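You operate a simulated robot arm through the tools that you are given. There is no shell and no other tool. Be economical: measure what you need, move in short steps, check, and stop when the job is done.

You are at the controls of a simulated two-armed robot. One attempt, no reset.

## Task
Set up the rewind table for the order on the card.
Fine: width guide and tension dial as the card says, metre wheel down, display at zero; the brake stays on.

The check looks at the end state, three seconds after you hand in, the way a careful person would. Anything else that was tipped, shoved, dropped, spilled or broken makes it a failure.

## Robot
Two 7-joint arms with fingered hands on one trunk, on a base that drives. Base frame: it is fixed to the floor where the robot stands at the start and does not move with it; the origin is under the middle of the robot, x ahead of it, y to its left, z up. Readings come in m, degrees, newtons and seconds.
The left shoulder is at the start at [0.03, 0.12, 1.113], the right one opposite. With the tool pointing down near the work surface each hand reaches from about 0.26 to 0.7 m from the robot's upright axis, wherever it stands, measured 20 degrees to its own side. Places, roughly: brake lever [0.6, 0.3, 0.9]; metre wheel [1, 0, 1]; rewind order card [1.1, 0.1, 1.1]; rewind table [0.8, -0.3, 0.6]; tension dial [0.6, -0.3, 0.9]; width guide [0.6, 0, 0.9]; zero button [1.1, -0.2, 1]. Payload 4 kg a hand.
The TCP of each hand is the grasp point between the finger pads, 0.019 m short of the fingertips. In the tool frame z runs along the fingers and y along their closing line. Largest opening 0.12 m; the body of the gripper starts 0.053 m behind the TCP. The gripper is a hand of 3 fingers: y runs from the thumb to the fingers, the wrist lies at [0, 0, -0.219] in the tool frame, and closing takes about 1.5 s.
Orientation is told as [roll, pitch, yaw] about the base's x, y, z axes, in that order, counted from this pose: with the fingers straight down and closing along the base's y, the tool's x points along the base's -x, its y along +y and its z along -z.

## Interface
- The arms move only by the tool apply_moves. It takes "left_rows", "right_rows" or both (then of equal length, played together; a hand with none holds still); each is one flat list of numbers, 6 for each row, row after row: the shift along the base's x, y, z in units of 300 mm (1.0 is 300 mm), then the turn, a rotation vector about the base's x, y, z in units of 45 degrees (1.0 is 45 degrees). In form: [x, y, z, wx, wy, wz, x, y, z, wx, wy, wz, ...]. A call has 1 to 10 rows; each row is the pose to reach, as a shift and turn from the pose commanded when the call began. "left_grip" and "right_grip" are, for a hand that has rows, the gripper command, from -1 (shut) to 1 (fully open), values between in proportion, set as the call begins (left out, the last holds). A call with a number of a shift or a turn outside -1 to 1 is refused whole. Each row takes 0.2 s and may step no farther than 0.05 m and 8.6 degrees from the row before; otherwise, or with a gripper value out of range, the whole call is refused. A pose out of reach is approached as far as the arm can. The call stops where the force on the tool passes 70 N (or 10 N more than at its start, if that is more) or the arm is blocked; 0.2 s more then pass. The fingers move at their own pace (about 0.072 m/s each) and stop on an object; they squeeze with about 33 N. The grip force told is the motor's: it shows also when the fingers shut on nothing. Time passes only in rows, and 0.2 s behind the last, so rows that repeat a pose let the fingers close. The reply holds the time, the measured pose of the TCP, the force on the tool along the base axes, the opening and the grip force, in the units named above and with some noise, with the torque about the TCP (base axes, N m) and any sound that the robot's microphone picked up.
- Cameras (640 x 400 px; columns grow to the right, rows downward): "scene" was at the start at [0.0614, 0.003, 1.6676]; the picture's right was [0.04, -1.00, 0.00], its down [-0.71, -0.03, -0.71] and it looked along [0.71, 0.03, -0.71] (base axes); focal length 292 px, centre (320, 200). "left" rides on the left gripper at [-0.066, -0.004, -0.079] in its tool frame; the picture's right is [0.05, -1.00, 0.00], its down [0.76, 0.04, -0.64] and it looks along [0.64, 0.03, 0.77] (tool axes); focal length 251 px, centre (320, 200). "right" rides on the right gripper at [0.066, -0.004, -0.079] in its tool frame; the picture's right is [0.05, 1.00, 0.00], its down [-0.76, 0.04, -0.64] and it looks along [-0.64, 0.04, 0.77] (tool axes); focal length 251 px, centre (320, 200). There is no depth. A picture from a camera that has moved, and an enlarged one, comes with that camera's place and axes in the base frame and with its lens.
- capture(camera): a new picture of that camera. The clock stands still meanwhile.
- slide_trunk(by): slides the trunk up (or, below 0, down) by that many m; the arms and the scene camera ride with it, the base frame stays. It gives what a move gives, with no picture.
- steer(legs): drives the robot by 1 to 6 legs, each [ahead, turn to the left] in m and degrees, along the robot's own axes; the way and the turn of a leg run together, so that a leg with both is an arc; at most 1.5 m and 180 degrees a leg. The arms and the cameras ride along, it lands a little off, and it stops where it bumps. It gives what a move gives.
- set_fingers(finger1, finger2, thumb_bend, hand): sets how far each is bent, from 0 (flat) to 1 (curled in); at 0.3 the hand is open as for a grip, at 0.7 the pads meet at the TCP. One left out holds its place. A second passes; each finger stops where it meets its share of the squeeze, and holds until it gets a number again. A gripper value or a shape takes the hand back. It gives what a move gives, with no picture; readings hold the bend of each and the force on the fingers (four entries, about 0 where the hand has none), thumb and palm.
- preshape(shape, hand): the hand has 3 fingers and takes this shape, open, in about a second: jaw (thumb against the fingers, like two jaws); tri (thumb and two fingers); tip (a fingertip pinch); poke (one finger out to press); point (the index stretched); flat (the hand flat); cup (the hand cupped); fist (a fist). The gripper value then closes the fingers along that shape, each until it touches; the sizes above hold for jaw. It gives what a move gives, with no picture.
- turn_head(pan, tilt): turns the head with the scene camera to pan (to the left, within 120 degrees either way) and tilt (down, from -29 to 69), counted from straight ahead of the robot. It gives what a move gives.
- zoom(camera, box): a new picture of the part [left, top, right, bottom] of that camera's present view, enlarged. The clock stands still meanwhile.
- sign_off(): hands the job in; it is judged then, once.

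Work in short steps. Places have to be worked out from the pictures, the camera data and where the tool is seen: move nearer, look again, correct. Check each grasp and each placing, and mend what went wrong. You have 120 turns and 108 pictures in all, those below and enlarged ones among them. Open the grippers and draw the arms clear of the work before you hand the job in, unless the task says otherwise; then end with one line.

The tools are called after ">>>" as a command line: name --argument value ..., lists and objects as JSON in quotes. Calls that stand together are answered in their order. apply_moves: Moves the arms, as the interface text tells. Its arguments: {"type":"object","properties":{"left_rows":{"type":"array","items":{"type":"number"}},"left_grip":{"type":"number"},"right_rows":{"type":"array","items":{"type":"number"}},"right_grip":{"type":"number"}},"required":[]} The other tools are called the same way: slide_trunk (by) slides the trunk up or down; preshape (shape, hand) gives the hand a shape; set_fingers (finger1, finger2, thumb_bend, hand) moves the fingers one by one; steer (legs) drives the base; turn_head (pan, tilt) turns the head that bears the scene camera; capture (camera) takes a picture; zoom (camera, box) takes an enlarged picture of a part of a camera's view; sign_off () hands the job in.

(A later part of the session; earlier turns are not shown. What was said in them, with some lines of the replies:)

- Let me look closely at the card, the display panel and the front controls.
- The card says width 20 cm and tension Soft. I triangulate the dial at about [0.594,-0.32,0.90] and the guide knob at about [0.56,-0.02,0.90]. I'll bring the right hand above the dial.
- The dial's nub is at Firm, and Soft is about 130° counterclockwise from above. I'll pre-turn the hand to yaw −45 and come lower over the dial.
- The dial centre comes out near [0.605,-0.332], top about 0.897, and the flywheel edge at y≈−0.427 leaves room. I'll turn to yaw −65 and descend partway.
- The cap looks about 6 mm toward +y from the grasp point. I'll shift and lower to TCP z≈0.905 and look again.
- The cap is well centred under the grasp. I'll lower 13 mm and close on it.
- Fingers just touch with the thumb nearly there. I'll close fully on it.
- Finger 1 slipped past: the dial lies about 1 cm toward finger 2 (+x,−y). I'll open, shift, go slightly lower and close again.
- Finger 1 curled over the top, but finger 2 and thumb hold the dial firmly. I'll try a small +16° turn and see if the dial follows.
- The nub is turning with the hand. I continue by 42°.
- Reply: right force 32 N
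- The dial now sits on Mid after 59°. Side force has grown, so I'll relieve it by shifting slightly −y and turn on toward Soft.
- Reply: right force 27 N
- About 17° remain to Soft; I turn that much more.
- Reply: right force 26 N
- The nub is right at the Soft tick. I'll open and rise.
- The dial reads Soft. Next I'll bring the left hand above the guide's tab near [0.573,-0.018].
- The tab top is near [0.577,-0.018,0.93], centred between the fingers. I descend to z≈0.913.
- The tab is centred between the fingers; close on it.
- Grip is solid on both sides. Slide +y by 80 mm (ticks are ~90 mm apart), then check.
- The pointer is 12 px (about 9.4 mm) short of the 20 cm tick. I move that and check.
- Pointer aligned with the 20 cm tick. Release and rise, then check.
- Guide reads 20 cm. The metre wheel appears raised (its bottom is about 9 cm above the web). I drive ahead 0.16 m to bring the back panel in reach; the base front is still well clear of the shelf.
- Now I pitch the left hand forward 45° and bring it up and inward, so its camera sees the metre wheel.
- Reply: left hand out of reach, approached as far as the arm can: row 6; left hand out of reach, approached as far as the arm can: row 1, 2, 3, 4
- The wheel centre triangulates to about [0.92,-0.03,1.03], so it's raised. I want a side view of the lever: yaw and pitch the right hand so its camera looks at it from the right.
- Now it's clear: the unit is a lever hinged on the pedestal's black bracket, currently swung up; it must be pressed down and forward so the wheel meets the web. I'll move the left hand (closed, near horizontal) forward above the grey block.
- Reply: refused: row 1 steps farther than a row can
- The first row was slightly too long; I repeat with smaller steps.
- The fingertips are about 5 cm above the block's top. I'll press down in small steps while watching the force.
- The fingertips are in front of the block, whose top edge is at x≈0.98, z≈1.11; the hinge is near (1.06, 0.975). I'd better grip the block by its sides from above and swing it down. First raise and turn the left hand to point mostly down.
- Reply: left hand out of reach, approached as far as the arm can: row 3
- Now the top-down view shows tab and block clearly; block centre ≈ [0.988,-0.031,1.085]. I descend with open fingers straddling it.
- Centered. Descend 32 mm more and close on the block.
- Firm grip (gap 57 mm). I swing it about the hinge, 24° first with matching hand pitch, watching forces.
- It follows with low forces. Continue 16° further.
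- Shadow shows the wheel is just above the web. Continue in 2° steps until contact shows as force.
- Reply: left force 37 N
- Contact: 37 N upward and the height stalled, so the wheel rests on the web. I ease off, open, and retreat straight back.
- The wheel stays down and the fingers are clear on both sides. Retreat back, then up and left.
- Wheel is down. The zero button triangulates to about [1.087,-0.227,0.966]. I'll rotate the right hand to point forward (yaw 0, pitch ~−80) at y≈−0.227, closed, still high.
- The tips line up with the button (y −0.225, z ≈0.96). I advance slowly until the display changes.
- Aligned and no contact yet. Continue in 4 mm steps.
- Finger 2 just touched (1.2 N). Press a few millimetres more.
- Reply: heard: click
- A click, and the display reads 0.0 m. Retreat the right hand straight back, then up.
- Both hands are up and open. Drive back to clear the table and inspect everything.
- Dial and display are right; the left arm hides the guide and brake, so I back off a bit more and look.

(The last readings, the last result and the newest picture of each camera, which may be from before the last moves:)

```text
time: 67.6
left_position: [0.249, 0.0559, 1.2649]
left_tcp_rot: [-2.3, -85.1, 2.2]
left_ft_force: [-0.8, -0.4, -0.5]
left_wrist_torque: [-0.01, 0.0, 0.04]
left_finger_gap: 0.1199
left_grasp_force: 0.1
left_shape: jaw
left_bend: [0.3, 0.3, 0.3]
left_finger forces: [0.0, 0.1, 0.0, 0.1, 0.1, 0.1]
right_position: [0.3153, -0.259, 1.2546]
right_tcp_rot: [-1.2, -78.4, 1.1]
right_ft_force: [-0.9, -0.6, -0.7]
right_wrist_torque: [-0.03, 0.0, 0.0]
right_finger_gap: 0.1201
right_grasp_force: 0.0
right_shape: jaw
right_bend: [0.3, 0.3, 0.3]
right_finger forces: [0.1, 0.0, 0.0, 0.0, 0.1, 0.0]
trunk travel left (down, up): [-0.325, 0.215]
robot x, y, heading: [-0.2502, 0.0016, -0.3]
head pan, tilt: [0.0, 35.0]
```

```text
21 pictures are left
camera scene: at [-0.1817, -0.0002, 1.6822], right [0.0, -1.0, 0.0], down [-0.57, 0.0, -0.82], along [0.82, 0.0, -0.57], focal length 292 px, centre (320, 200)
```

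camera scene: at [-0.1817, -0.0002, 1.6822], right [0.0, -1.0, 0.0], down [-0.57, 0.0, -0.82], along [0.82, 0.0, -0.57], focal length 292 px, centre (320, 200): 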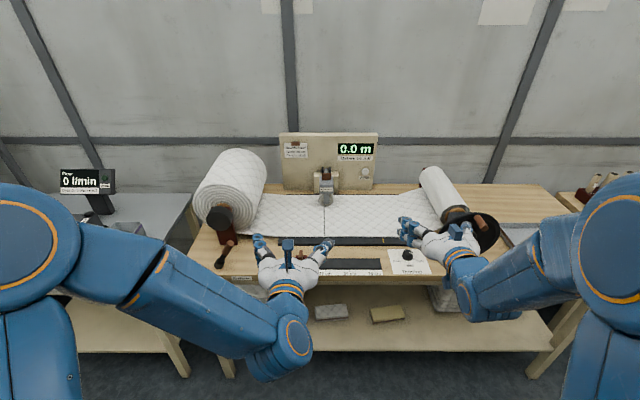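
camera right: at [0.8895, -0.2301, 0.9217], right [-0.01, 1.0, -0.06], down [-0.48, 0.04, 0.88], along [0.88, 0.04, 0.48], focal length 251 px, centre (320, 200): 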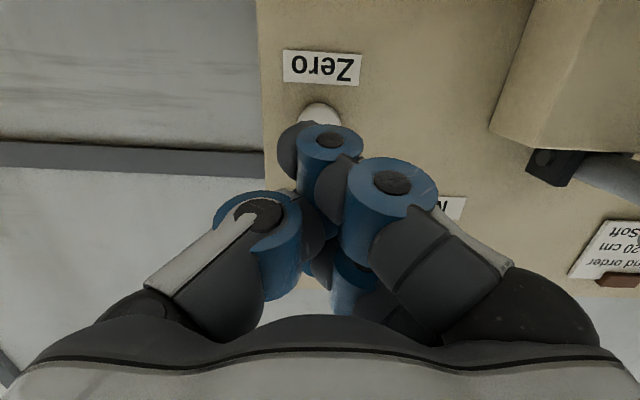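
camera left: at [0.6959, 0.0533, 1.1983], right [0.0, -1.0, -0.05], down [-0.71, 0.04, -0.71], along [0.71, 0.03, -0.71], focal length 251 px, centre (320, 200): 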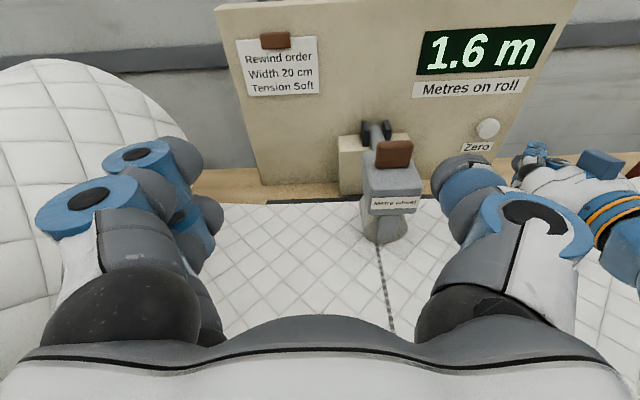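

The brake lever is as before; shift the left hand aside to see the guide and the wheel.

>>> apply_moves --left_rows '[0, 0.12, 0, 0, 0, 0, 0, 0.25, 0, 0, 0, 0, 0, 0.38, 0, 0, 0, 0, 0, 0.5, 0, 0, 0, 0, 0, 0.6, 0, 0, 0, 0]'

>>> zoom --camera "scene" --box '[200, 130, 440, 290]'

>>> zoom --camera "scene" --box '[260, 235, 340, 285]'

```text
time: 68.8
left_position: [0.2456, 0.2361, 1.2663]
left_tcp_rot: [-2.8, -85.0, 2.9]
left_ft_force: [0.5, 0.2, 0.7]
left_wrist_torque: [-0.01, -0.03, -0.01]
left_finger_gap: 0.1199
left_grasp_force: 0.2
left_shape: jaw
left_bend: [0.3, 0.3, 0.3]
left_finger forces: [0.1, 0.0, 0.1, 0.0, 0.0, 0.1]
left hand out of reach, approached as far as the arm can: row 3
right_position: [0.3154, -0.2591, 1.2559]
right_tcp_rot: [-1.4, -78.5, 1.2]
right_ft_force: [0.2, -0.1, 0.2]
right_wrist_torque: [0.01, -0.02, 0.01]
right_finger_gap: 0.1203
right_grasp_force: 0.0
right_shape: jaw
right_bend: [0.3, 0.3, 0.3]
right_finger forces: [0.0, 0.0, 0.1, 0.0, 0.0, 0.0]
trunk travel left (down, up): [-0.325, 0.215]
robot x, y, heading: [-0.2488, -0.004, 0.0]
head pan, tilt: [0.0, 35.0]
```

```text
2.50 times, centred on (320, 210) of scene
camera zoom: at [-0.182, 0.0003, 1.6823], right [0.0, -1.0, 0.0], down [-0.57, 0.0, -0.82], along [0.82, 0.0, -0.57], focal length 729 px, centre (320, 175)
```

zoom: 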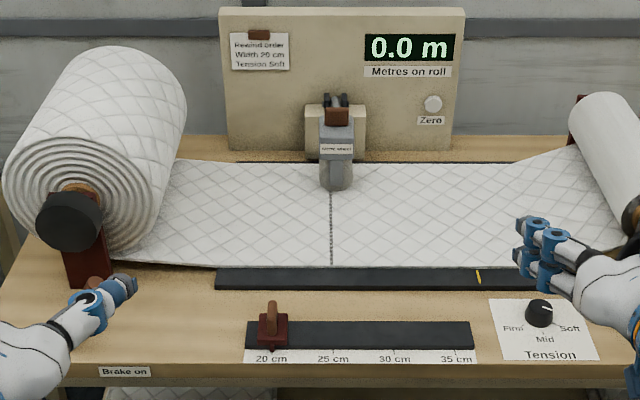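

```text
8.00 times, centred on (300, 260) of scene
camera zoom: at [-0.182, 0.0003, 1.6823], right [0.0, -1.0, 0.0], down [-0.57, 0.0, -0.82], along [0.82, 0.0, -0.57], focal length 2333 px, centre (480, -280)
```

zoom: 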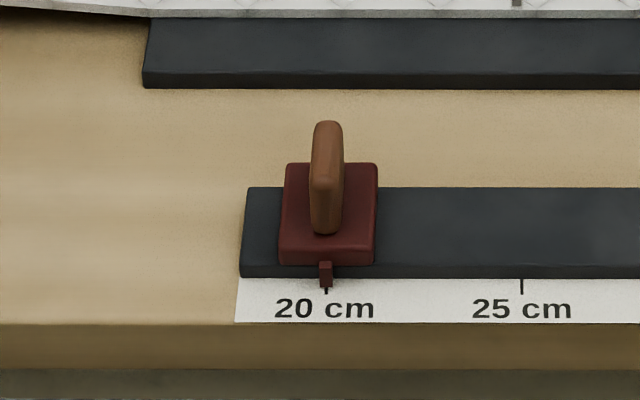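

The guide is on 20 cm, the dial is on Soft, the metre wheel is down and the display reads 0.0 m. The brake lever has not been touched and the hands are clear, so I hand in.

>>> sign_off

```text
The job is handed in.
```

The rewind table is set for the order: width guide at 20 cm, tension dial on Soft, metre wheel down, display at 0.0 m, and the brake left on.
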